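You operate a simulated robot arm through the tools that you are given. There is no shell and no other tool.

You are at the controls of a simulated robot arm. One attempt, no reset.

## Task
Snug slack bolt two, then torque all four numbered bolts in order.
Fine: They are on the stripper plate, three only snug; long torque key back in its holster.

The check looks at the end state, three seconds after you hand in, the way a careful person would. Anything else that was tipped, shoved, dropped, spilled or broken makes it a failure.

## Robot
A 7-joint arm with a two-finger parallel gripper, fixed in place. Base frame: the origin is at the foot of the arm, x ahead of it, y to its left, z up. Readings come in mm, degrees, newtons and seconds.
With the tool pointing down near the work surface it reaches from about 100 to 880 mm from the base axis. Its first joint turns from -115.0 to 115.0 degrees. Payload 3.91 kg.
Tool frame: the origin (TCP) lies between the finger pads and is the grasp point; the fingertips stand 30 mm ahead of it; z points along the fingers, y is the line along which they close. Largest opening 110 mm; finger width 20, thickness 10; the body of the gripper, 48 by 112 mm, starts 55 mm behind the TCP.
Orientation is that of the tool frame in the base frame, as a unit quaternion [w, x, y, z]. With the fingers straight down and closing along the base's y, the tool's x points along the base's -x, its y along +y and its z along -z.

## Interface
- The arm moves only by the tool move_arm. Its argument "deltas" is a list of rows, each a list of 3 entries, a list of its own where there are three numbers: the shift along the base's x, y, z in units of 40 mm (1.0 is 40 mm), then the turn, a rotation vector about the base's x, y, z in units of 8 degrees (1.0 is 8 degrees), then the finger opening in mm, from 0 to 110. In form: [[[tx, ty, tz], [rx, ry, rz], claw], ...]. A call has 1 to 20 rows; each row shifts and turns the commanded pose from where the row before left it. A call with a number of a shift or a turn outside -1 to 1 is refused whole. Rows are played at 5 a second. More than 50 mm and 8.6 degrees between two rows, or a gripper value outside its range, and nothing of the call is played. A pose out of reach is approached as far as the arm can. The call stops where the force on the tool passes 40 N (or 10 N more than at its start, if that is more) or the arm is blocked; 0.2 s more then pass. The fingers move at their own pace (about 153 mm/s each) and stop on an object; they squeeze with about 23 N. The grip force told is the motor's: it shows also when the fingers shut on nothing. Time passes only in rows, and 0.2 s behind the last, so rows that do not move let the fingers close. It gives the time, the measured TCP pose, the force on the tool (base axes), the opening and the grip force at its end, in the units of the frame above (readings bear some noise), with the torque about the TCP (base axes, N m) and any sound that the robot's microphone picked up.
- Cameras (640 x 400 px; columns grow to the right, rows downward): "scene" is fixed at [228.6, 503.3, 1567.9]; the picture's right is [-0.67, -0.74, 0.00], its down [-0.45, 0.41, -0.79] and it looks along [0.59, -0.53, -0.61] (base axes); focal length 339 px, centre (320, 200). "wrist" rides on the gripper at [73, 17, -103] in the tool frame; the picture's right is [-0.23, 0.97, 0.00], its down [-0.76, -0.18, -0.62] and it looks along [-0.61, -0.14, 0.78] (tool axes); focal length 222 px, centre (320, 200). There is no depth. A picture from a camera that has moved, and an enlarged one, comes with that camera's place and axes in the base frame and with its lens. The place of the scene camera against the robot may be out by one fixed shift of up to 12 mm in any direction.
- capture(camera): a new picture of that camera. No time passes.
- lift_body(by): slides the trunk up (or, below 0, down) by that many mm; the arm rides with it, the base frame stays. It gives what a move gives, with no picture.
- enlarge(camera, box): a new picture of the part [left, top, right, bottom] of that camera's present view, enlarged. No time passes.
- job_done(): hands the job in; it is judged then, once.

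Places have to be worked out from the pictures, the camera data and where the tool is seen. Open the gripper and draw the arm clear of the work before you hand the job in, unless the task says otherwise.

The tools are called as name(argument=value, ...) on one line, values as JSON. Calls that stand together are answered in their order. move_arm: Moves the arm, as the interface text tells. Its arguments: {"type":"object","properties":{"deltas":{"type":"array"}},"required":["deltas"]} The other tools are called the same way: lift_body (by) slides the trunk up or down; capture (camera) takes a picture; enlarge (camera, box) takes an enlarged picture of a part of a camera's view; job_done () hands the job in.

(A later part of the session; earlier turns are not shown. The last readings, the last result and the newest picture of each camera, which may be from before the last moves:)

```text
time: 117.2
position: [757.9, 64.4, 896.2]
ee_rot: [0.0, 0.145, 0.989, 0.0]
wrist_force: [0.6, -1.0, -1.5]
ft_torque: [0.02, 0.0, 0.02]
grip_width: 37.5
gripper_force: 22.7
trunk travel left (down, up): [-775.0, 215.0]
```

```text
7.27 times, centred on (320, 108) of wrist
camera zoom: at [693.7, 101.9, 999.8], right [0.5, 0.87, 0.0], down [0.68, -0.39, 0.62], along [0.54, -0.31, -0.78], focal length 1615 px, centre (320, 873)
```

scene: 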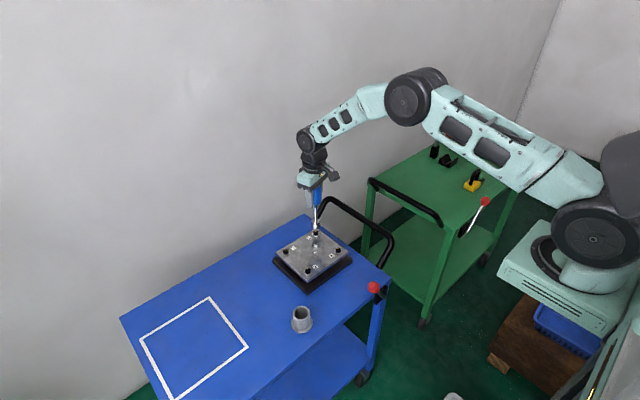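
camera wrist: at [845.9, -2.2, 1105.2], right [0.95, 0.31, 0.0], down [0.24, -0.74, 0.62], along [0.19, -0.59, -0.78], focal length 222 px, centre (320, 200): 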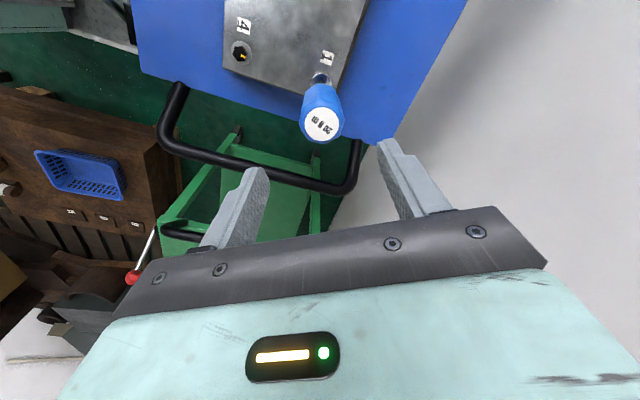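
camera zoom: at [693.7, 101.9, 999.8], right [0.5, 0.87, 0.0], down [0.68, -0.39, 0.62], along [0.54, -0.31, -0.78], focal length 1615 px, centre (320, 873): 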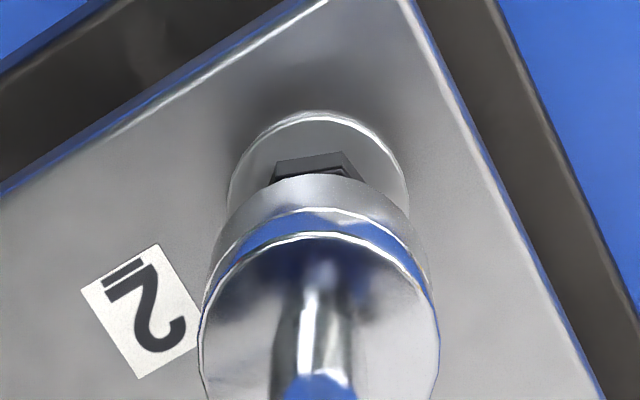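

move_arm(deltas=[[[-0.03, 0.01, 0], [0, 0, 0], 0], [[0, 0, -0.15], [0, 0, 0], 0], [[0, 0, -0.15], [0, 0, 0], 0], [[0, 0, 0], [0, 0, 0], 0], [[0, 0, 0], [0, 0, 0], 0]])

enlarge(camera="scene", box=[295, 256, 315, 278])

enlarge(camera="wrist", box=[296, 80, 344, 135])

```text
time: 118.4
position: [755.7, 62.5, 886.3]
ee_rot: [0.001, 0.146, 0.989, -0.001]
wrist_force: [0.0, -0.1, -1.2]
ft_torque: [0.0, -0.04, -0.02]
grip_width: 37.5
gripper_force: 23.2
trunk travel left (down, up): [-775.0, 215.0]
```

```text
16.00 times, centred on (305, 267) of scene
camera zoom: at [228.6, 503.3, 1567.9], right [-0.67, -0.74, 0.0], down [-0.45, 0.41, -0.79], along [0.59, -0.53, -0.61], focal length 5425 px, centre (560, -872)
```

zoom: 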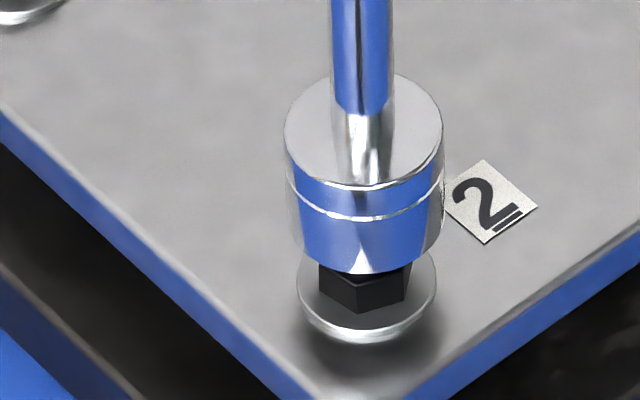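

```text
7.27 times, centred on (320, 108) of wrist
camera zoom: at [693.4, 101.1, 988.7], right [0.5, 0.87, 0.0], down [0.68, -0.39, 0.62], along [0.54, -0.31, -0.78], focal length 1615 px, centre (320, 873)
```

zoom: 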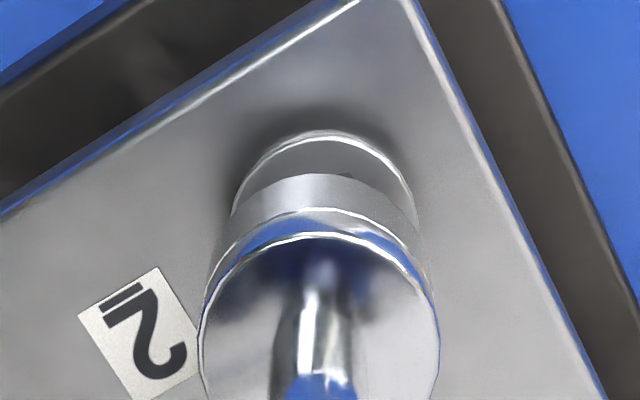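

move_arm(deltas=[[[-0.015, 0.028, 0], [0, 0, 0], 0], [[0, 0, -0.05], [0, 0, 0], 0], [[0, 0, -0.05], [0, 0, 0], 0], [[0, 0, 0], [0, 0, 0], 0], [[0, 0, 0], [0, 0, 0], 0]])

enlarge(camera="scene", box=[295, 256, 315, 278])

enlarge(camera="wrist", box=[296, 80, 344, 135])

```text
time: 119.6
position: [754.7, 65.2, 881.0]
ee_rot: [0.0, 0.145, 0.989, 0.0]
wrist_force: [-0.4, -0.6, -2.1]
ft_torque: [0.01, 0.0, 0.03]
grip_width: 37.6
gripper_force: 23.4
trunk travel left (down, up): [-775.0, 215.0]
```

```text
16.00 times, centred on (305, 267) of scene
camera zoom: at [228.6, 503.3, 1567.9], right [-0.67, -0.74, 0.0], down [-0.45, 0.41, -0.79], along [0.59, -0.53, -0.61], focal length 5425 px, centre (560, -872)
```

zoom: 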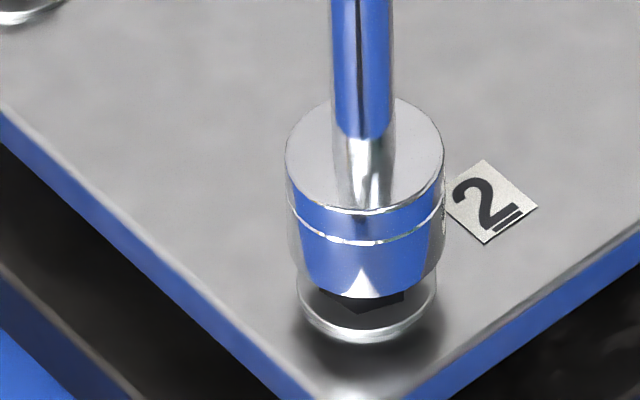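

```text
7.27 times, centred on (320, 108) of wrist
camera zoom: at [691.6, 102.5, 984.7], right [0.5, 0.87, 0.0], down [0.68, -0.39, 0.62], along [0.54, -0.31, -0.78], focal length 1615 px, centre (320, 873)
```

zoom: 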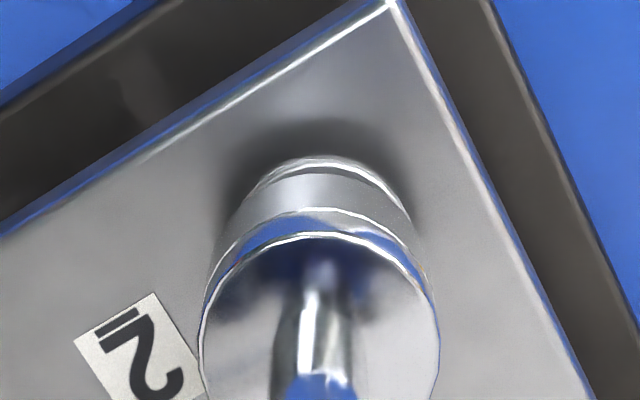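

move_arm(deltas=[[[0.02, -0.002, 0], [0, 0, 0], 0], [[0, 0, -0.035], [0, 0, 0], 0], [[0, 0, -0.035], [0, 0, 0], 0], [[0, 0, -0.035], [0, 0, 0], 0], [[0, 0, -0.035], [0, 0, 0], 0], [[0, 0, 0], [0, 0, 0], 0]])

enlarge(camera="scene", box=[295, 256, 315, 278])

```text
time: 121.0
position: [756.2, 65.6, 875.4]
ee_rot: [0.0, 0.145, 0.989, 0.0]
wrist_force: [0.2, -0.3, -2.0]
ft_torque: [-0.04, 0.02, 0.0]
grip_width: 37.5
gripper_force: 22.6
trunk travel left (down, up): [-775.0, 215.0]
```

```text
16.00 times, centred on (305, 267) of scene
camera zoom: at [228.6, 503.3, 1567.9], right [-0.67, -0.74, 0.0], down [-0.45, 0.41, -0.79], along [0.59, -0.53, -0.61], focal length 5425 px, centre (560, -872)
```

zoom: 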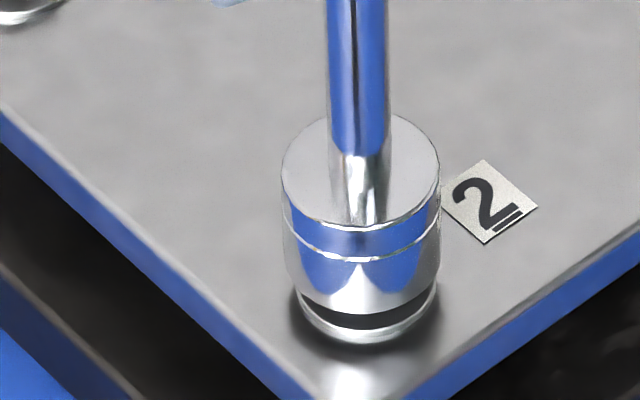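

Entering cleanly. Lowering the remaining ~8 mm.

move_arm(deltas=[[[0, 0, -0.035], [0, 0, 0], 0], [[0, 0, -0.035], [0, 0, 0], 0], [[0, 0, -0.035], [0, 0, 0], 0], [[0, 0, -0.035], [0, 0, 0], 0], [[0, 0, -0.035], [0, 0, 0], 0], [[0, 0, 0], [0, 0, 0], 0]])

enlarge(camera="scene", box=[295, 256, 315, 278])

```text
time: 122.4
position: [757.6, 65.7, 868.2]
ee_rot: [0.0, 0.144, 0.99, 0.0]
wrist_force: [-0.1, -0.4, -1.0]
ft_torque: [0.03, -0.01, 0.01]
grip_width: 37.3
gripper_force: 22.9
trunk travel left (down, up): [-775.0, 215.0]
```

```text
16.00 times, centred on (305, 267) of scene
camera zoom: at [228.6, 503.3, 1567.9], right [-0.67, -0.74, 0.0], down [-0.45, 0.41, -0.79], along [0.59, -0.53, -0.61], focal length 5425 px, centre (560, -872)
```

zoom: 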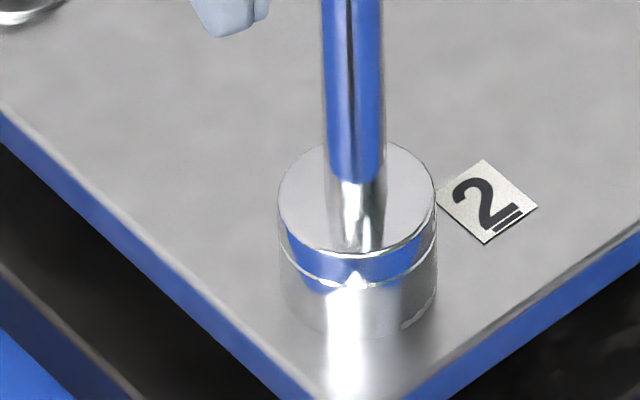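

Seated on bolt 2. Turning clockwise in 3° steps.

move_arm(deltas=[[[0, 0, 0], [0, 0, -0.4], 0], [[0, 0, 0], [0, 0, -0.4], 0]])

move_arm(deltas=[[[0, 0, 0], [0, 0, -0.4], 0]])

move_arm(deltas=[[[0, 0, 0], [0, 0, -0.4], 0]])

move_arm(deltas=[[[0, 0, 0], [0, 0, -0.4], 0]])

```text
time: 123.0
position: [756.6, 65.1, 868.4]
ee_rot: [0.001, 0.199, 0.98, 0.0]
wrist_force: [0.7, 1.1, -0.8]
ft_torque: [-0.02, 0.01, 0.29]
grip_width: 37.5
gripper_force: 23.4
trunk travel left (down, up): [-775.0, 215.0]
```

```text
time: 123.4
position: [757.1, 67.0, 868.6]
ee_rot: [0.0, 0.227, 0.974, 0.0]
wrist_force: [-0.1, -0.4, -2.0]
ft_torque: [0.0, 0.04, 0.3]
grip_width: 37.4
gripper_force: 22.9
trunk travel left (down, up): [-775.0, 215.0]
```

```text
time: 123.8
position: [757.5, 66.1, 869.2]
ee_rot: [0.0, 0.255, 0.967, 0.0]
wrist_force: [-0.7, -0.5, -1.9]
ft_torque: [0.01, 0.01, 0.32]
grip_width: 37.5
gripper_force: 23.4
trunk travel left (down, up): [-775.0, 215.0]
```

```text
time: 124.2
position: [756.2, 66.0, 868.9]
ee_rot: [0.0, 0.281, 0.96, 0.0]
wrist_force: [-0.5, -0.8, -1.0]
ft_torque: [0.02, -0.01, 0.34]
grip_width: 37.6
gripper_force: 22.9
trunk travel left (down, up): [-775.0, 215.0]
```

Bolt 2 resumes right at its previous 0.26–0.29 N m and climbs. Continuing.

move_arm(deltas=[[[0, 0, 0], [0, 0, -0.4], 0]])

move_arm(deltas=[[[0, 0, 0], [0, 0, -0.4], 0]])

move_arm(deltas=[[[0, 0, 0], [0, 0, -0.4], 0]])

move_arm(deltas=[[[0, 0, 0], [0, 0, -0.4], 0]])

enlarge(camera="wrist", box=[280, 130, 370, 240])

```text
time: 124.6
position: [758.2, 66.5, 868.5]
ee_rot: [-0.001, 0.309, 0.951, 0.0]
wrist_force: [0.1, -0.3, -2.0]
ft_torque: [0.0, 0.02, 0.28]
grip_width: 37.6
gripper_force: 23.3
trunk travel left (down, up): [-775.0, 215.0]
```

```text
time: 125.0
position: [756.3, 66.7, 867.7]
ee_rot: [0.0, 0.335, 0.942, 0.0]
wrist_force: [-0.9, -0.4, -0.5]
ft_torque: [-0.05, 0.05, 0.12]
grip_width: 36.9
gripper_force: 22.6
trunk travel left (down, up): [-775.0, 215.0]
```

```text
time: 125.4
position: [756.7, 66.9, 868.4]
ee_rot: [0.001, 0.36, 0.933, 0.0]
wrist_force: [0.3, -0.8, -2.3]
ft_torque: [0.06, 0.0, 0.27]
grip_width: 37.4
gripper_force: 22.7
trunk travel left (down, up): [-775.0, 215.0]
```

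```text
time: 125.8
position: [756.6, 67.2, 867.9]
ee_rot: [0.0, 0.387, 0.922, -0.001]
wrist_force: [0.1, -0.7, -1.1]
ft_torque: [-0.02, -0.01, 0.41]
grip_width: 37.2
gripper_force: 22.9
trunk travel left (down, up): [-775.0, 215.0]
```

```text
3.64 times, centred on (325, 185) of wrist
camera zoom: at [719.1, 130.8, 971.7], right [0.85, 0.52, 0.0], down [0.41, -0.67, 0.62], along [0.32, -0.53, -0.78], focal length 808 px, centre (302, 254)
```

zoom: 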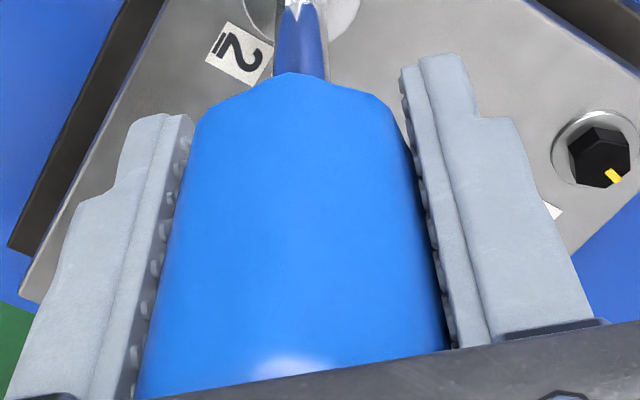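

It slipped past a handle corner onto a flat (36.9 mm) and is now biting again: 0.41 N m. Continuing in 2.4° steps.

move_arm(deltas=[[[0, 0, 0], [0, 0, -0.3], 0]])

move_arm(deltas=[[[0, 0, 0], [0, 0, -0.3], 0]])

move_arm(deltas=[[[0, 0, 0], [0, 0, -0.3], 0]])

move_arm(deltas=[[[0, 0, 0], [0, 0, -0.3], 0]])

```text
time: 126.2
position: [756.3, 66.3, 867.4]
ee_rot: [0.0, 0.406, 0.914, 0.0]
wrist_force: [-0.3, -1.5, -0.6]
ft_torque: [-0.14, 0.11, 0.45]
grip_width: 37.2
gripper_force: 22.2
trunk travel left (down, up): [-775.0, 215.0]
```

```text
time: 126.6
position: [756.4, 67.3, 868.7]
ee_rot: [0.0, 0.426, 0.905, -0.001]
wrist_force: [1.0, -1.5, -2.9]
ft_torque: [-0.14, -0.09, 0.39]
grip_width: 37.0
gripper_force: 22.7
trunk travel left (down, up): [-775.0, 215.0]
```

```text
time: 127.0
position: [756.3, 66.9, 868.4]
ee_rot: [0.0, 0.444, 0.896, -0.001]
wrist_force: [0.8, -1.3, 0.4]
ft_torque: [-0.04, -0.04, 0.46]
grip_width: 37.4
gripper_force: 23.2
trunk travel left (down, up): [-775.0, 215.0]
```

```text
time: 127.4
position: [754.9, 66.1, 868.7]
ee_rot: [0.0, 0.462, 0.887, -0.001]
wrist_force: [-0.2, 0.3, 0.7]
ft_torque: [0.09, -0.01, 0.47]
grip_width: 37.4
gripper_force: 23.3
trunk travel left (down, up): [-775.0, 215.0]
```

move_arm(deltas=[[[0, 0, 0], [0, 0, -0.3], 0]])

move_arm(deltas=[[[0, 0, 0], [0, 0, -0.3], 0]])

move_arm(deltas=[[[0, 0, 0], [0, 0, -0.3], 0]])

enlarge(camera="scene", box=[295, 256, 315, 278])

enlarge(camera="wrist", box=[280, 130, 370, 240])

```text
time: 127.8
position: [756.1, 66.2, 868.8]
ee_rot: [0.0, 0.481, 0.877, 0.0]
wrist_force: [0.8, 0.7, -2.0]
ft_torque: [0.0, 0.02, 0.43]
grip_width: 37.6
gripper_force: 22.8
trunk travel left (down, up): [-775.0, 215.0]
```

```text
time: 128.2
position: [756.5, 65.5, 868.6]
ee_rot: [-0.001, 0.499, 0.867, 0.0]
wrist_force: [0.8, 0.6, -1.9]
ft_torque: [0.0, -0.01, 0.26]
grip_width: 37.4
gripper_force: 23.9
trunk travel left (down, up): [-775.0, 215.0]
```

```text
time: 128.6
position: [757.3, 65.4, 868.1]
ee_rot: [0.0, 0.518, 0.856, 0.0]
wrist_force: [-0.1, -0.5, -1.1]
ft_torque: [0.0, -0.02, 0.3]
grip_width: 37.3
gripper_force: 23.0
trunk travel left (down, up): [-775.0, 215.0]
```

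```text
16.00 times, centred on (305, 267) of scene
camera zoom: at [228.6, 503.3, 1567.9], right [-0.67, -0.74, 0.0], down [-0.45, 0.41, -0.79], along [0.59, -0.53, -0.61], focal length 5425 px, centre (560, -872)
```

zoom: 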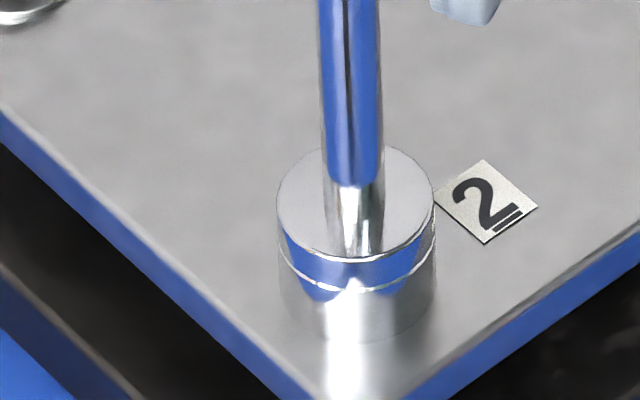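

```text
3.64 times, centred on (325, 185) of wrist
camera zoom: at [739.2, 138.1, 972.0], right [0.97, 0.25, 0.0], down [0.2, -0.76, 0.62], along [0.16, -0.6, -0.78], focal length 808 px, centre (302, 254)
```

zoom: 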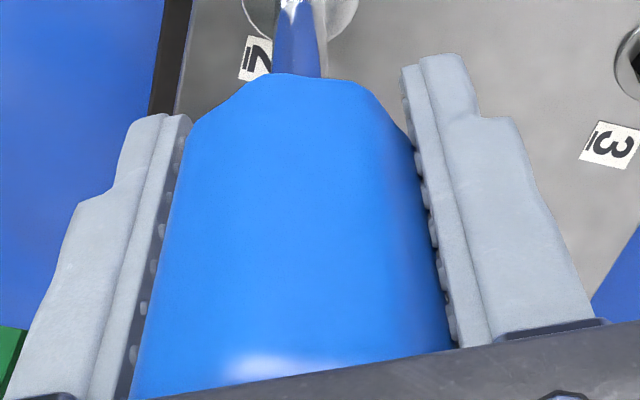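

Peaked at ~0.47 then dropped. I unload and lift to see whether bolt 2's washer turned green.

move_arm(deltas=[[[0, 0, 0], [0, 0, 0.35], 0], [[0, 0, 0.2], [0, 0, 0], 0], [[0, 0, 0.35], [0, 0, 0], 0], [[0, 0, 0.3], [0, 0, 0], 0], [[0, 0, 0], [0, 0, 0], 0]])

enlarge(camera="scene", box=[295, 256, 315, 278])

enlarge(camera="wrist", box=[296, 80, 344, 135])

```text
time: 129.8
position: [756.8, 66.2, 902.8]
ee_rot: [0.0, 0.496, 0.868, 0.0]
wrist_force: [0.1, -1.0, -1.6]
ft_torque: [0.02, 0.03, -0.01]
grip_width: 37.4
gripper_force: 22.9
trunk travel left (down, up): [-775.0, 215.0]
```

```text
16.00 times, centred on (305, 267) of scene
camera zoom: at [228.6, 503.3, 1567.9], right [-0.67, -0.74, 0.0], down [-0.45, 0.41, -0.79], along [0.59, -0.53, -0.61], focal length 5425 px, centre (560, -872)
```

zoom: 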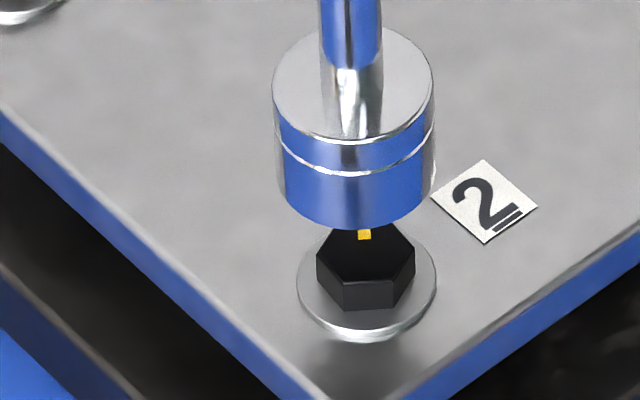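

```text
7.27 times, centred on (320, 108) of wrist
camera zoom: at [734.9, 137.4, 1005.4], right [0.95, 0.3, 0.0], down [0.23, -0.75, 0.62], along [0.19, -0.59, -0.78], focal length 1615 px, centre (320, 873)
```

zoom: 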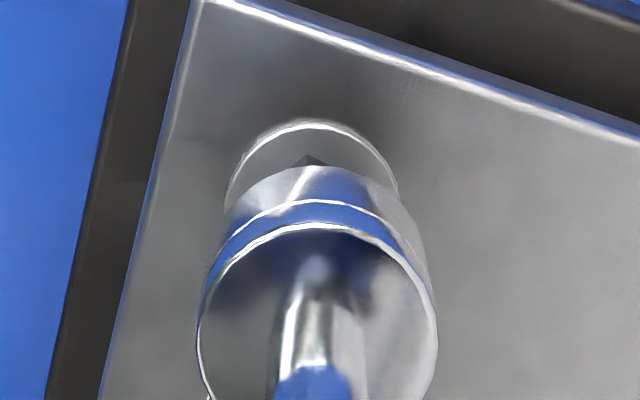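

Bolt 2 isn't green yet; its mark is at ≈-40°, just short of bolt 1's final ≈-44°. I re-seat for a stronger pull: shift (-0.2,-2.0) and lower partway.

move_arm(deltas=[[[-0.005, -0.05, 0], [0, 0, 0], 0], [[0, 0, -0.25], [0, 0, 0], 0], [[0, 0, -0.2], [0, 0, 0], 0], [[0, 0, 0], [0, 0, 0], 0], [[0, 0, 0], [0, 0, 0], 0]])

enlarge(camera="scene", box=[295, 256, 315, 278])

enlarge(camera="wrist", box=[296, 80, 344, 135])

```text
time: 131.0
position: [755.5, 62.7, 883.4]
ee_rot: [0.0, 0.495, 0.869, -0.001]
wrist_force: [-0.1, -0.3, -1.3]
ft_torque: [-0.04, -0.01, -0.02]
grip_width: 37.2
gripper_force: 22.7
trunk travel left (down, up): [-775.0, 215.0]
```

```text
16.00 times, centred on (305, 267) of scene
camera zoom: at [228.6, 503.3, 1567.9], right [-0.67, -0.74, 0.0], down [-0.45, 0.41, -0.79], along [0.59, -0.53, -0.61], focal length 5425 px, centre (560, -872)
```

zoom: 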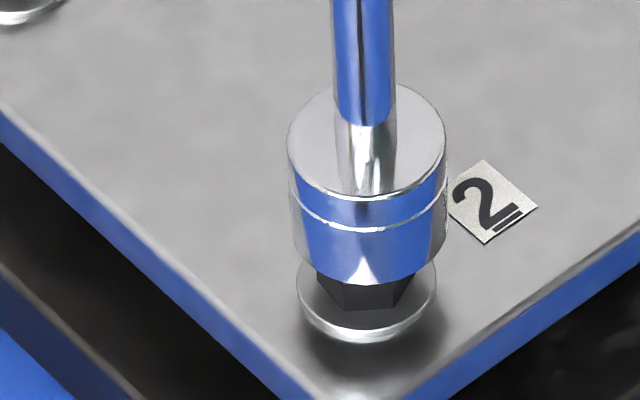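

```text
7.27 times, centred on (320, 108) of wrist
camera zoom: at [734.8, 134.5, 987.8], right [0.95, 0.3, 0.0], down [0.23, -0.75, 0.62], along [0.19, -0.59, -0.78], focal length 1615 px, centre (320, 873)
```

zoom: 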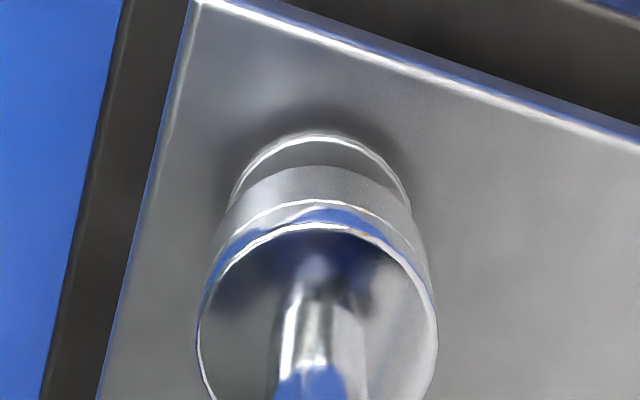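

move_arm(deltas=[[[0.0025, 0.0175, 0], [0, 0, 0], 0], [[0, 0, -0.05], [0, 0, 0], 0], [[0, 0, -0.05], [0, 0, 0], 0], [[0, 0, -0.05], [0, 0, 0], 0], [[0, 0, 0], [0, 0, 0], 0]])

enlarge(camera="scene", box=[295, 256, 315, 278])

enlarge(camera="wrist", box=[296, 80, 344, 135])

```text
time: 132.2
position: [755.3, 62.2, 876.7]
ee_rot: [0.0, 0.496, 0.868, 0.0]
wrist_force: [0.5, 0.2, -1.1]
ft_torque: [0.02, 0.02, -0.01]
grip_width: 37.5
gripper_force: 22.8
trunk travel left (down, up): [-775.0, 215.0]
```

```text
16.00 times, centred on (305, 267) of scene
camera zoom: at [228.6, 503.3, 1567.9], right [-0.67, -0.74, 0.0], down [-0.45, 0.41, -0.79], along [0.59, -0.53, -0.61], focal length 5425 px, centre (560, -872)
```

zoom: 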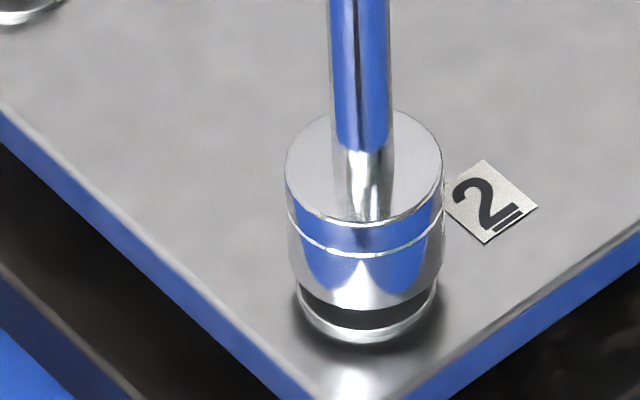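

```text
7.27 times, centred on (320, 108) of wrist
camera zoom: at [735.1, 135.1, 980.9], right [0.95, 0.3, 0.0], down [0.23, -0.75, 0.62], along [0.19, -0.59, -0.78], focal length 1615 px, centre (320, 873)
```

zoom: 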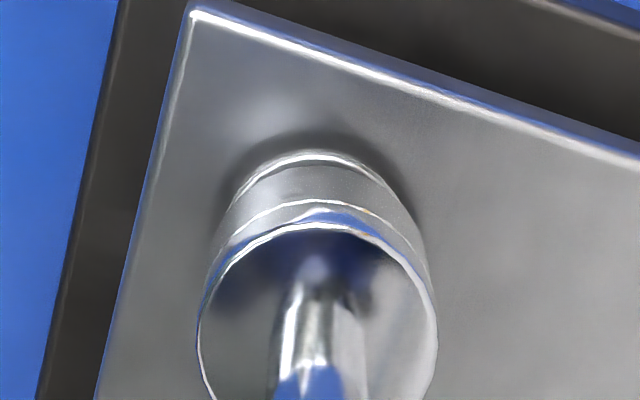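

move_arm(deltas=[[[0, 0, -0.04], [0, 0, 0], 0], [[0, 0, -0.04], [0, 0, 0], 0], [[0, 0, -0.04], [0, 0, 0], 0], [[0, 0, -0.04], [0, 0, 0], 0], [[0, 0, -0.04], [0, 0, 0], 0], [[0, 0, -0.03], [0, 0, 0], 0], [[0, 0, 0], [0, 0, 0], 0]])

enlarge(camera="scene", box=[295, 256, 315, 278])

```text
time: 133.8
position: [756.6, 64.4, 868.5]
ee_rot: [0.0, 0.497, 0.868, 0.0]
wrist_force: [0.4, -0.6, 0.6]
ft_torque: [-0.07, 0.03, 0.02]
grip_width: 37.6
gripper_force: 23.1
trunk travel left (down, up): [-775.0, 215.0]
```

```text
16.00 times, centred on (305, 267) of scene
camera zoom: at [228.6, 503.3, 1567.9], right [-0.67, -0.74, 0.0], down [-0.45, 0.41, -0.79], along [0.59, -0.53, -0.61], focal length 5425 px, centre (560, -872)
```

zoom: 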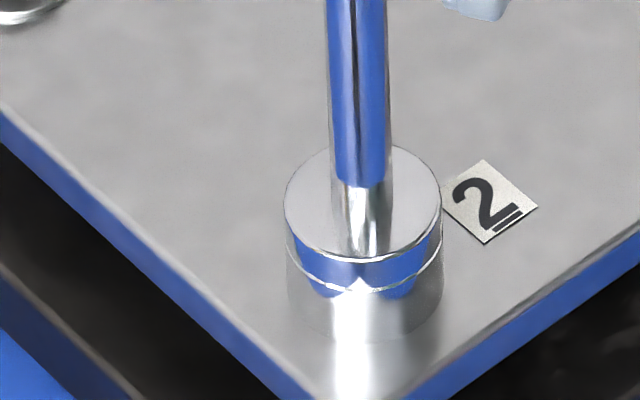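

Seated. First a quick 14° pull with the present grip.

move_arm(deltas=[[[0, 0, 0], [0, 0, -0.6], 0], [[0, 0, 0], [0, 0, -0.6], 0], [[0, 0, 0], [0, 0, -0.5], 0]])

move_arm(deltas=[[[0, 0, 0], [0, 0, -0.3], 0]])

move_arm(deltas=[[[0, 0, 0], [0, 0, -0.3], 0]])

```text
time: 134.6
position: [756.8, 64.0, 868.4]
ee_rot: [0.0, 0.596, 0.803, 0.0]
wrist_force: [-0.7, -0.6, 2.2]
ft_torque: [-0.01, 0.07, 0.36]
grip_width: 37.4
gripper_force: 22.6
trunk travel left (down, up): [-775.0, 215.0]
```

```text
time: 135.0
position: [756.7, 64.3, 868.7]
ee_rot: [0.0, 0.612, 0.791, 0.0]
wrist_force: [-0.8, -0.5, 1.3]
ft_torque: [-0.01, 0.04, 0.39]
grip_width: 37.4
gripper_force: 23.6
trunk travel left (down, up): [-775.0, 215.0]
```

```text
time: 135.4
position: [756.2, 63.5, 869.6]
ee_rot: [0.001, 0.628, 0.778, 0.001]
wrist_force: [-0.4, -0.5, -1.3]
ft_torque: [0.03, -0.03, 0.48]
grip_width: 37.4
gripper_force: 22.8
trunk travel left (down, up): [-775.0, 215.0]
```

Torque is climbing again (0.48). A couple more small pulls.

move_arm(deltas=[[[0, 0, 0], [0, 0, -0.3], 0]])

move_arm(deltas=[[[0, 0, 0], [0, 0, -0.3], 0]])

move_arm(deltas=[[[0, 0, 0], [0, 0, -0.3], 0]])

move_arm(deltas=[[[0, 0, 0], [0, 0, -0.3], 0]])

```text
time: 135.8
position: [756.3, 62.7, 868.0]
ee_rot: [0.0, 0.645, 0.764, 0.0]
wrist_force: [0.1, -0.8, -1.6]
ft_torque: [0.0, 0.01, 0.29]
grip_width: 37.5
gripper_force: 22.7
trunk travel left (down, up): [-775.0, 215.0]
```

```text
time: 136.2
position: [757.5, 64.2, 869.5]
ee_rot: [0.0, 0.66, 0.751, 0.0]
wrist_force: [0.4, 0.0, -1.5]
ft_torque: [-0.02, -0.02, 0.31]
grip_width: 37.4
gripper_force: 23.3
trunk travel left (down, up): [-775.0, 215.0]
```

```text
time: 136.6
position: [756.2, 64.8, 869.5]
ee_rot: [0.0, 0.676, 0.737, 0.0]
wrist_force: [-0.7, -0.7, -0.5]
ft_torque: [-0.04, 0.01, 0.1]
grip_width: 37.6
gripper_force: 22.8
trunk travel left (down, up): [-775.0, 215.0]
```

```text
time: 137.0
position: [755.5, 64.5, 869.0]
ee_rot: [0.0, 0.691, 0.723, 0.0]
wrist_force: [-1.3, -0.6, 1.2]
ft_torque: [0.01, 0.03, 0.18]
grip_width: 37.3
gripper_force: 23.1
trunk travel left (down, up): [-775.0, 215.0]
```

move_arm(deltas=[[[0, 0, -0.02], [0, 0, 0.2], 0], [[0, 0, 0], [0, 0, 0], 45], [[0, 0, 0], [0, 0, 0], 60], [[0, 0, 0.6], [0, 0, 0], 75], [[0, 0, 0.6], [0, 0, 0], 75], [[0, 0, 0.6], [0, 0, 0], 75], [[0, 0, 0.6], [0, 0, 0], 75], [[0, 0, 0], [0, 0, 0], 75], [[0, 0, 0], [0, 0, 0], 75]])

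enlarge(camera="wrist", box=[260, 60, 380, 190])

enlarge(camera="scene", box=[270, 210, 350, 290])

```text
time: 139.0
position: [756.5, 64.5, 964.4]
ee_rot: [0.0, 0.682, 0.731, 0.0]
wrist_force: [0.5, -0.9, -0.4]
ft_torque: [-0.01, 0.0, 0.01]
grip_width: 75.1
gripper_force: 0.1
trunk travel left (down, up): [-775.0, 215.0]
```

```text
3.08 times, centred on (320, 125) of wrist
camera zoom: at [769.0, 137.8, 1068.1], right [0.99, -0.16, 0.0], down [-0.12, -0.77, 0.62], along [-0.1, -0.62, -0.78], focal length 684 px, centre (320, 431)
```

zoom: 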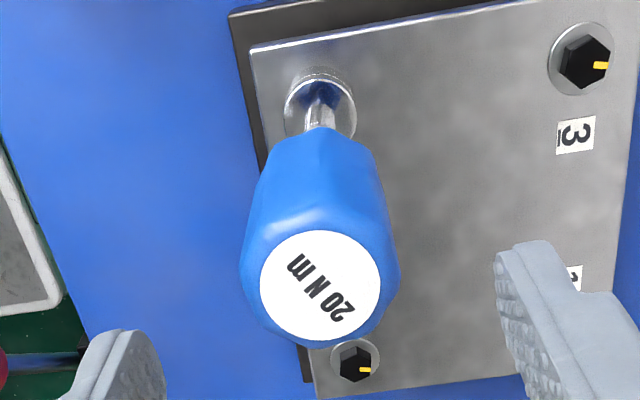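

```text
5.00 times, centred on (310, 250) of scene
camera zoom: at [228.6, 503.3, 1567.9], right [-0.67, -0.74, 0.0], down [-0.45, 0.41, -0.79], along [0.59, -0.53, -0.61], focal length 1695 px, centre (370, -50)
```

zoom: 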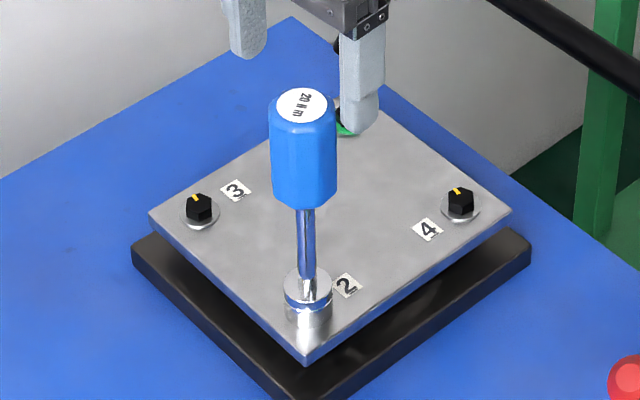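

I unwind 56° up here to put the pads on the handle's flats (yaw ≈ -30°).

move_arm(deltas=[[[0, 0, 0], [0, 0, 1.0], 75], [[0, 0, 0], [0, 0, 1.0], 75], [[0, 0, 0], [0, 0, 1.0], 75], [[0, 0, 0], [0, 0, 1.0], 75], [[0, 0, 0], [0, 0, 1.0], 75], [[0, 0, 0], [0, 0, 1.0], 75], [[0, 0, 0], [0, 0, 1.0], 75], [[0, 0, 0], [0, 0, 0], 75], [[0, 0, 0], [0, 0, 0], 75]])

enlarge(camera="wrist", box=[270, 80, 370, 190])

```text
time: 141.0
position: [757.7, 63.8, 963.4]
ee_rot: [0.0, 0.256, 0.967, 0.0]
wrist_force: [0.4, -1.4, -0.6]
ft_torque: [-0.05, -0.01, 0.01]
grip_width: 75.1
gripper_force: 0.1
trunk travel left (down, up): [-775.0, 215.0]
```

```text
3.64 times, centred on (320, 135) of wrist
camera zoom: at [703.6, 115.3, 1067.2], right [0.68, 0.73, 0.0], down [0.57, -0.53, 0.62], along [0.46, -0.42, -0.78], focal length 808 px, centre (320, 436)
```

zoom: 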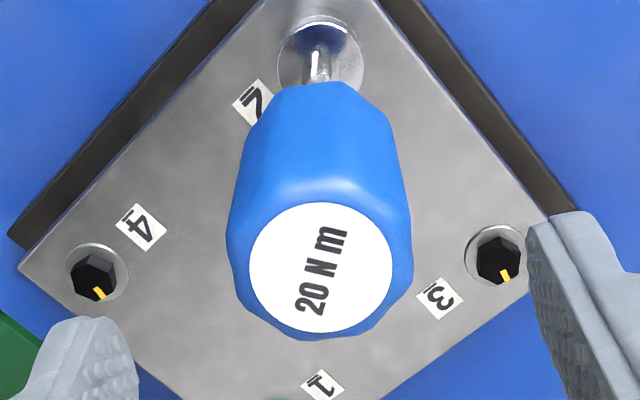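

move_arm(deltas=[[[0, 0.005, -0.4], [0, 0, 0], 75], [[0, 0, -0.6], [0, 0, 0], 75], [[0, 0, -0.6], [0, 0, 0], 75], [[0, 0, -0.5], [0, 0, 0], 75], [[0, 0, -0.2], [0, 0, 0], 75], [[0, 0, 0], [0, 0, 0], 75], [[0, 0, 0], [0, 0, 0], 75]])

enlarge(camera="wrist", box=[240, 60, 400, 260])

```text
time: 142.6
position: [757.8, 63.4, 872.4]
ee_rot: [0.0, 0.258, 0.966, 0.0]
wrist_force: [-0.6, 0.0, 0.0]
ft_torque: [0.01, -0.02, 0.02]
grip_width: 75.4
gripper_force: 0.1
trunk travel left (down, up): [-775.0, 215.0]
```

```text
2.00 times, centred on (320, 160) of wrist
camera zoom: at [704.7, 114.6, 975.4], right [0.68, 0.73, 0.0], down [0.57, -0.53, 0.62], along [0.46, -0.42, -0.78], focal length 444 px, centre (320, 280)
```

zoom: 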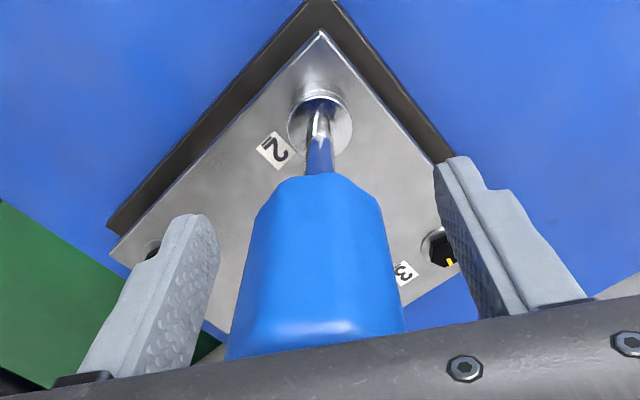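

move_arm(deltas=[[[-0.02, 0.025, -0.05], [0, 0, 0], 75], [[0, 0, -0.05], [0, 0, 0], 75], [[0, 0, -0.04], [0, 0, 0], 75], [[0, 0, 0], [0, 0, 0], 75]])

```text
time: 143.6
position: [756.6, 66.1, 867.9]
ee_rot: [0.001, 0.258, 0.966, 0.0]
wrist_force: [-0.4, -0.9, 9.3]
ft_torque: [0.01, 0.02, -0.03]
grip_width: 75.0
gripper_force: 0.0
trunk travel left (down, up): [-775.0, 215.0]
```

Palm contact at 9 N. A touch more and close.

move_arm(deltas=[[[0, 0, -0.02], [0, 0, 0], 75], [[0, 0, 0], [0, 0, 0], 50], [[0, 0, 0], [0, 0, 0], 38], [[0, 0, 0], [0, 0, 0], 0], [[0, 0, 0], [0, 0, 0], 0]])

move_arm(deltas=[[[0, 0, 0], [0, 0, -0.4], 0], [[0, 0, 0], [0, 0, -0.4], 0]])

move_arm(deltas=[[[0, 0, 0], [0, 0, -0.3], 0]])

move_arm(deltas=[[[0, 0, 0], [0, 0, -0.3], 0]])

move_arm(deltas=[[[0, 0, 0], [0, 0, -0.3], 0]])

```text
time: 144.8
position: [756.1, 64.5, 866.0]
ee_rot: [0.001, 0.258, 0.966, 0.0]
wrist_force: [0.0, -5.2, 19.9]
ft_torque: [-0.45, 0.09, 0.0]
grip_width: 37.4
gripper_force: 23.0
trunk travel left (down, up): [-775.0, 215.0]
```

```text
time: 145.4
position: [754.3, 64.9, 867.4]
ee_rot: [0.001, 0.311, 0.951, 0.001]
wrist_force: [2.9, -4.5, 21.2]
ft_torque: [-0.29, -0.12, 0.27]
grip_width: 37.5
gripper_force: 22.7
trunk travel left (down, up): [-775.0, 215.0]
```

```text
time: 145.8
position: [755.4, 65.5, 866.7]
ee_rot: [0.0, 0.332, 0.943, 0.001]
wrist_force: [-3.2, -2.5, 27.8]
ft_torque: [-0.07, 0.2, 0.33]
grip_width: 37.6
gripper_force: 23.3
trunk travel left (down, up): [-775.0, 215.0]
```

```text
time: 146.2
position: [753.7, 66.0, 865.9]
ee_rot: [0.001, 0.35, 0.937, 0.001]
wrist_force: [-2.9, 1.1, 23.8]
ft_torque: [0.14, 0.02, 0.46]
grip_width: 37.1
gripper_force: 23.0
trunk travel left (down, up): [-775.0, 215.0]
```

```text
time: 146.6
position: [753.8, 65.9, 866.2]
ee_rot: [0.001, 0.37, 0.929, 0.001]
wrist_force: [-1.9, 4.2, 21.6]
ft_torque: [0.22, 0.01, 0.44]
grip_width: 37.2
gripper_force: 22.7
trunk travel left (down, up): [-775.0, 215.0]
```

move_arm(deltas=[[[0, 0, 0], [0, 0, -0.3], 0]])

move_arm(deltas=[[[0, 0, 0], [0, 0, -0.3], 0]])

move_arm(deltas=[[[0, 0, 0], [0, 0, -0.3], 0]])

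move_arm(deltas=[[[0, 0, 0], [0, 0, -0.3], 0]])

move_arm(deltas=[[[0, 0, 0], [0, 0, -0.3], 0]])

```text
time: 147.0
position: [755.9, 65.4, 865.9]
ee_rot: [0.002, 0.39, 0.921, 0.001]
wrist_force: [0.2, 5.8, 22.9]
ft_torque: [0.41, 0.02, 0.45]
grip_width: 37.3
gripper_force: 23.5
trunk travel left (down, up): [-775.0, 215.0]
```

```text
time: 147.4
position: [756.5, 64.5, 866.4]
ee_rot: [0.0, 0.409, 0.912, 0.0]
wrist_force: [1.8, 4.3, 23.6]
ft_torque: [0.25, -0.2, 0.45]
grip_width: 37.4
gripper_force: 22.9
trunk travel left (down, up): [-775.0, 215.0]
```

```text
time: 147.8
position: [755.7, 63.6, 866.8]
ee_rot: [0.001, 0.428, 0.904, 0.0]
wrist_force: [4.5, 1.0, 19.3]
ft_torque: [-0.07, -0.37, 0.31]
grip_width: 37.5
gripper_force: 22.6
trunk travel left (down, up): [-775.0, 215.0]
```

```text
time: 148.2
position: [755.1, 64.5, 866.9]
ee_rot: [0.001, 0.447, 0.894, 0.0]
wrist_force: [4.6, -1.7, 17.5]
ft_torque: [-0.34, -0.4, 0.42]
grip_width: 37.4
gripper_force: 24.0
trunk travel left (down, up): [-775.0, 215.0]
```

```text
time: 148.6
position: [755.0, 64.3, 866.3]
ee_rot: [-0.001, 0.466, 0.885, 0.0]
wrist_force: [3.1, -2.4, 18.2]
ft_torque: [-0.27, -0.15, 0.5]
grip_width: 37.3
gripper_force: 23.3
trunk travel left (down, up): [-775.0, 215.0]
```

0.50 N m reached. One more small pull and then I lift to check the washer.

move_arm(deltas=[[[0, 0, 0], [0, 0, -0.3], 0]])

move_arm(deltas=[[[0, 0, 0.04], [0, 0, 0.3], 0], [[0, 0, 0.2], [0, 0, 0], 0], [[0, 0, 0.35], [0, 0, 0], 0], [[0, 0, 0.4], [0, 0, 0], 0], [[0, 0, 0], [0, 0, 0], 0]])

enlarge(camera="scene", box=[295, 256, 315, 278])

enlarge(camera="wrist", box=[296, 80, 344, 135])

```text
time: 149.0
position: [754.9, 65.1, 867.5]
ee_rot: [0.0, 0.484, 0.875, 0.0]
wrist_force: [0.6, -5.6, 19.0]
ft_torque: [-0.47, 0.14, 0.48]
grip_width: 37.3
gripper_force: 23.2
trunk travel left (down, up): [-775.0, 215.0]
```

```text
time: 150.2
position: [753.8, 66.1, 904.3]
ee_rot: [0.0, 0.466, 0.885, 0.001]
wrist_force: [-1.2, 0.3, -1.2]
ft_torque: [0.0, 0.03, 0.0]
grip_width: 37.4
gripper_force: 22.8
trunk travel left (down, up): [-775.0, 215.0]
```

```text
16.00 times, centred on (305, 267) of scene
camera zoom: at [228.6, 503.3, 1567.9], right [-0.67, -0.74, 0.0], down [-0.45, 0.41, -0.79], along [0.59, -0.53, -0.61], focal length 5425 px, centre (560, -872)
```

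zoom: 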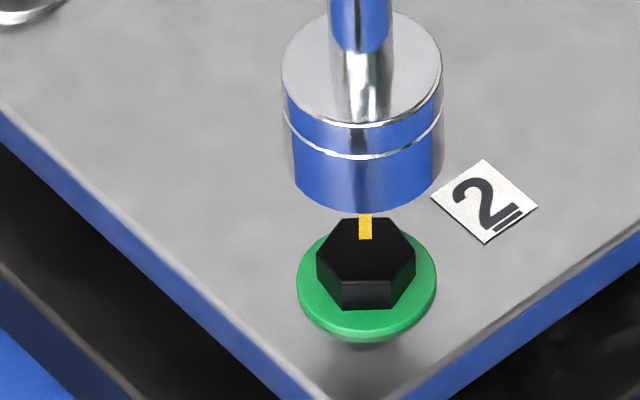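

```text
7.27 times, centred on (320, 108) of wrist
camera zoom: at [728.4, 135.5, 1008.0], right [0.93, 0.37, 0.0], down [0.29, -0.73, 0.62], along [0.23, -0.58, -0.78], focal length 1615 px, centre (320, 873)
```

zoom: 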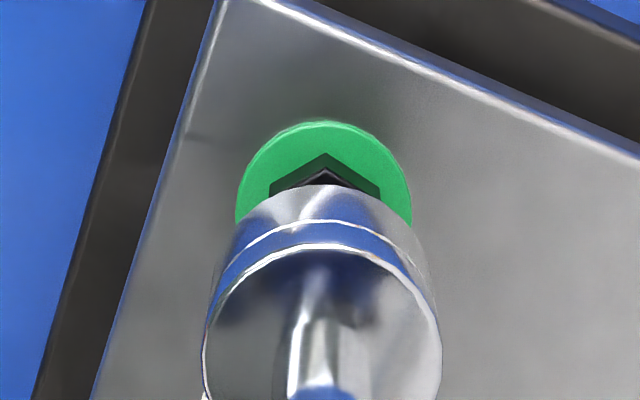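

Bolt 2 is green. Now bolt 3: 110 mm in +x, yaw to ≈-28° to match its -15° mark.

move_arm(deltas=[[[0.6875, 0, 0.05], [0, 0, 0.875], 0], [[0.6875, 0, 0], [0, 0, 0.875], 0], [[0.6875, 0, 0], [0, 0, 0.875], 0], [[0.6875, 0, 0], [0, 0, 0.875], 0], [[0, 0, 0], [0, 0, 0], 0], [[0, 0, 0], [0, 0, 0], 0]])

enlarge(camera="scene", box=[278, 234, 298, 256])

enlarge(camera="wrist", box=[296, 80, 344, 135])

```text
time: 151.6
position: [866.6, 66.2, 907.0]
ee_rot: [0.0, 0.237, 0.972, 0.0]
wrist_force: [-1.0, 0.7, -2.1]
ft_torque: [-0.01, 0.0, 0.0]
grip_width: 37.4
gripper_force: 22.8
trunk travel left (down, up): [-775.0, 215.0]
```

```text
16.00 times, centred on (288, 245) of scene
camera zoom: at [228.6, 503.3, 1567.9], right [-0.67, -0.74, 0.0], down [-0.45, 0.41, -0.79], along [0.59, -0.53, -0.61], focal length 5425 px, centre (832, -520)
```

zoom: 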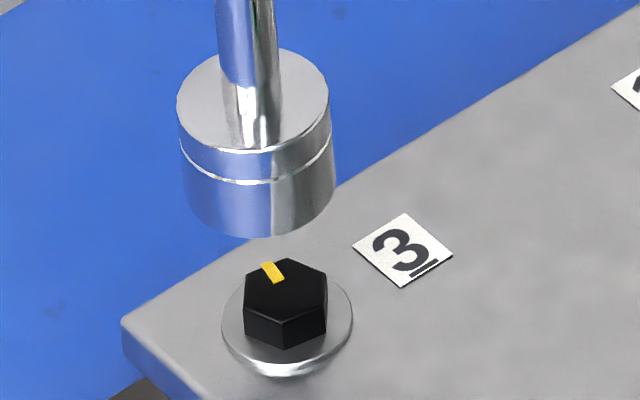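

```text
7.27 times, centred on (320, 108) of wrist
camera zoom: at [811.2, 116.4, 1010.4], right [0.65, 0.76, 0.0], down [0.59, -0.51, 0.62], along [0.47, -0.41, -0.78], focal length 1615 px, centre (320, 873)
```

zoom: 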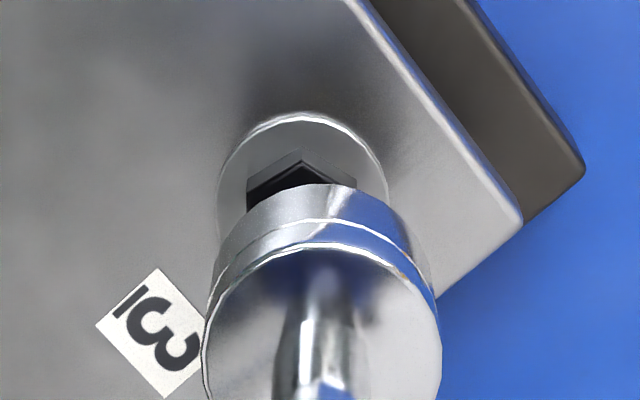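

move_arm(deltas=[[[-0.05, -0.055, 0], [0, 0, 0.1], 0], [[0, 0, -0.25], [0, 0, 0], 0], [[0, 0, -0.2], [0, 0, 0], 0], [[0, 0, 0], [0, 0, 0], 0], [[0, 0, 0], [0, 0, 0], 0]])

enlarge(camera="scene", box=[278, 234, 298, 256])

enlarge(camera="wrist", box=[296, 80, 344, 135])

```text
time: 152.8
position: [864.3, 64.5, 889.5]
ee_rot: [0.0, 0.23, 0.973, 0.001]
wrist_force: [0.4, -0.2, -1.4]
ft_torque: [0.0, 0.01, -0.03]
grip_width: 37.6
gripper_force: 23.3
trunk travel left (down, up): [-775.0, 215.0]
```

```text
16.00 times, centred on (288, 245) of scene
camera zoom: at [228.6, 503.3, 1567.9], right [-0.67, -0.74, 0.0], down [-0.45, 0.41, -0.79], along [0.59, -0.53, -0.61], focal length 5425 px, centre (832, -520)
```

zoom: 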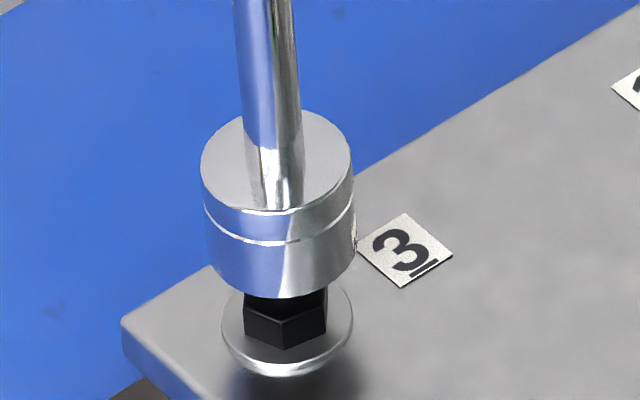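

```text
7.27 times, centred on (320, 108) of wrist
camera zoom: at [808.8, 112.7, 992.8], right [0.64, 0.77, 0.0], down [0.6, -0.5, 0.62], along [0.48, -0.4, -0.78], focal length 1615 px, centre (320, 873)
```

zoom: 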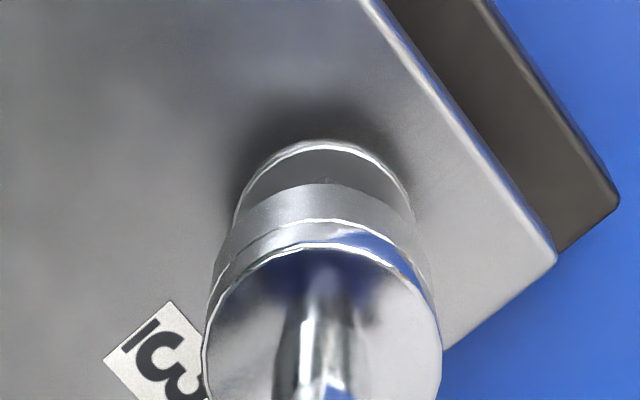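

move_arm(deltas=[[[0, 0.015, 0], [0, 0, 0], 0], [[0, 0, -0.05], [0, 0, 0], 0], [[0, 0, -0.05], [0, 0, 0], 0], [[0, 0, -0.05], [0, 0, 0], 0], [[0, 0, -0.05], [0, 0, 0], 0], [[0, 0, 0], [0, 0, 0], 0]])

enlarge(camera="scene", box=[278, 234, 298, 256])

enlarge(camera="wrist", box=[296, 80, 344, 135])

```text
time: 154.2
position: [864.4, 63.9, 880.4]
ee_rot: [0.0, 0.231, 0.973, 0.001]
wrist_force: [-0.6, 0.3, -1.4]
ft_torque: [0.02, -0.01, 0.0]
grip_width: 37.8
gripper_force: 23.5
trunk travel left (down, up): [-775.0, 215.0]
```

```text
16.00 times, centred on (288, 245) of scene
camera zoom: at [228.6, 503.3, 1567.9], right [-0.67, -0.74, 0.0], down [-0.45, 0.41, -0.79], along [0.59, -0.53, -0.61], focal length 5425 px, centre (832, -520)
```

zoom: 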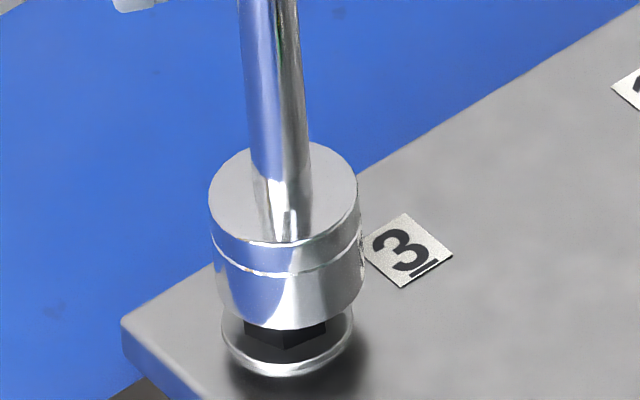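

```text
7.27 times, centred on (320, 108) of wrist
camera zoom: at [808.2, 112.0, 983.9], right [0.64, 0.77, 0.0], down [0.6, -0.5, 0.62], along [0.48, -0.4, -0.78], focal length 1615 px, centre (320, 873)
```

zoom: 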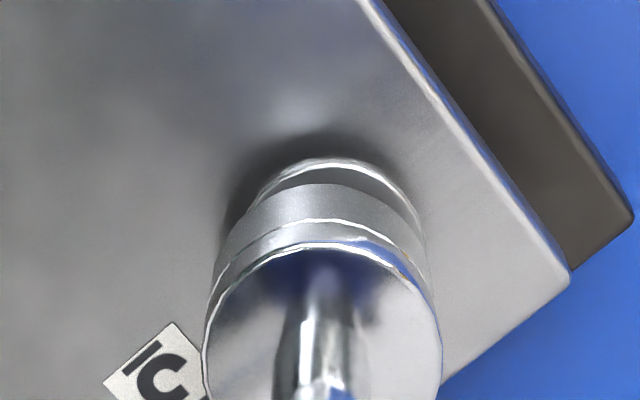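

move_arm(deltas=[[[0.0125, 0.04, 0], [0, 0, 0], 0], [[0, 0, 0], [0, 0, 0], 0], [[0, 0, 0], [0, 0, 0], 0]])

enlarge(camera="scene", box=[278, 234, 298, 256])

enlarge(camera="wrist", box=[296, 80, 344, 135])

```text
time: 155.0
position: [864.3, 67.3, 881.3]
ee_rot: [0.0, 0.23, 0.973, 0.0]
wrist_force: [-1.2, 0.6, -0.8]
ft_torque: [-0.02, -0.01, -0.03]
grip_width: 37.6
gripper_force: 23.0
trunk travel left (down, up): [-775.0, 215.0]
```

```text
16.00 times, centred on (288, 245) of scene
camera zoom: at [228.6, 503.3, 1567.9], right [-0.67, -0.74, 0.0], down [-0.45, 0.41, -0.79], along [0.59, -0.53, -0.61], focal length 5425 px, centre (832, -520)
```

zoom: 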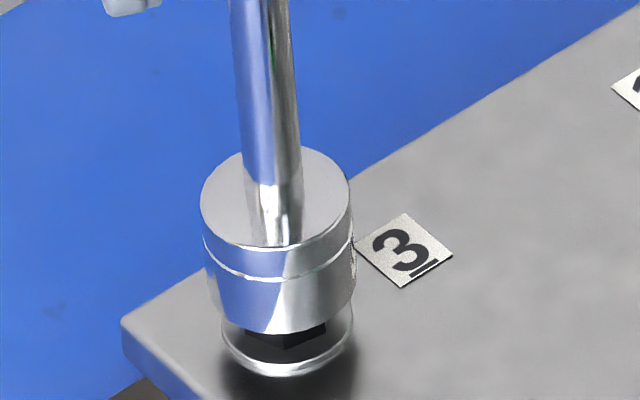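

```text
7.27 times, centred on (320, 108) of wrist
camera zoom: at [808.1, 114.1, 984.1], right [0.64, 0.77, 0.0], down [0.6, -0.5, 0.62], along [0.48, -0.4, -0.78], focal length 1615 px, centre (320, 873)
```

zoom: 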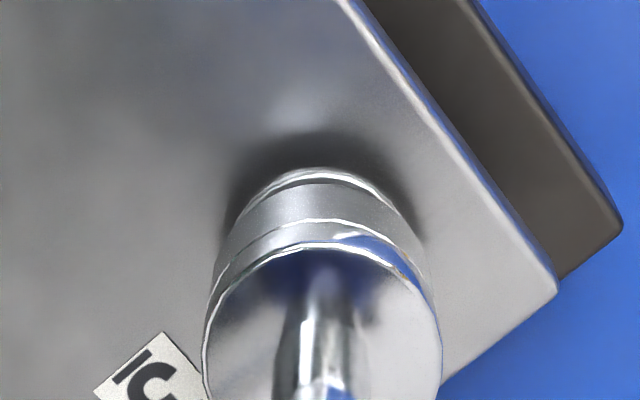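

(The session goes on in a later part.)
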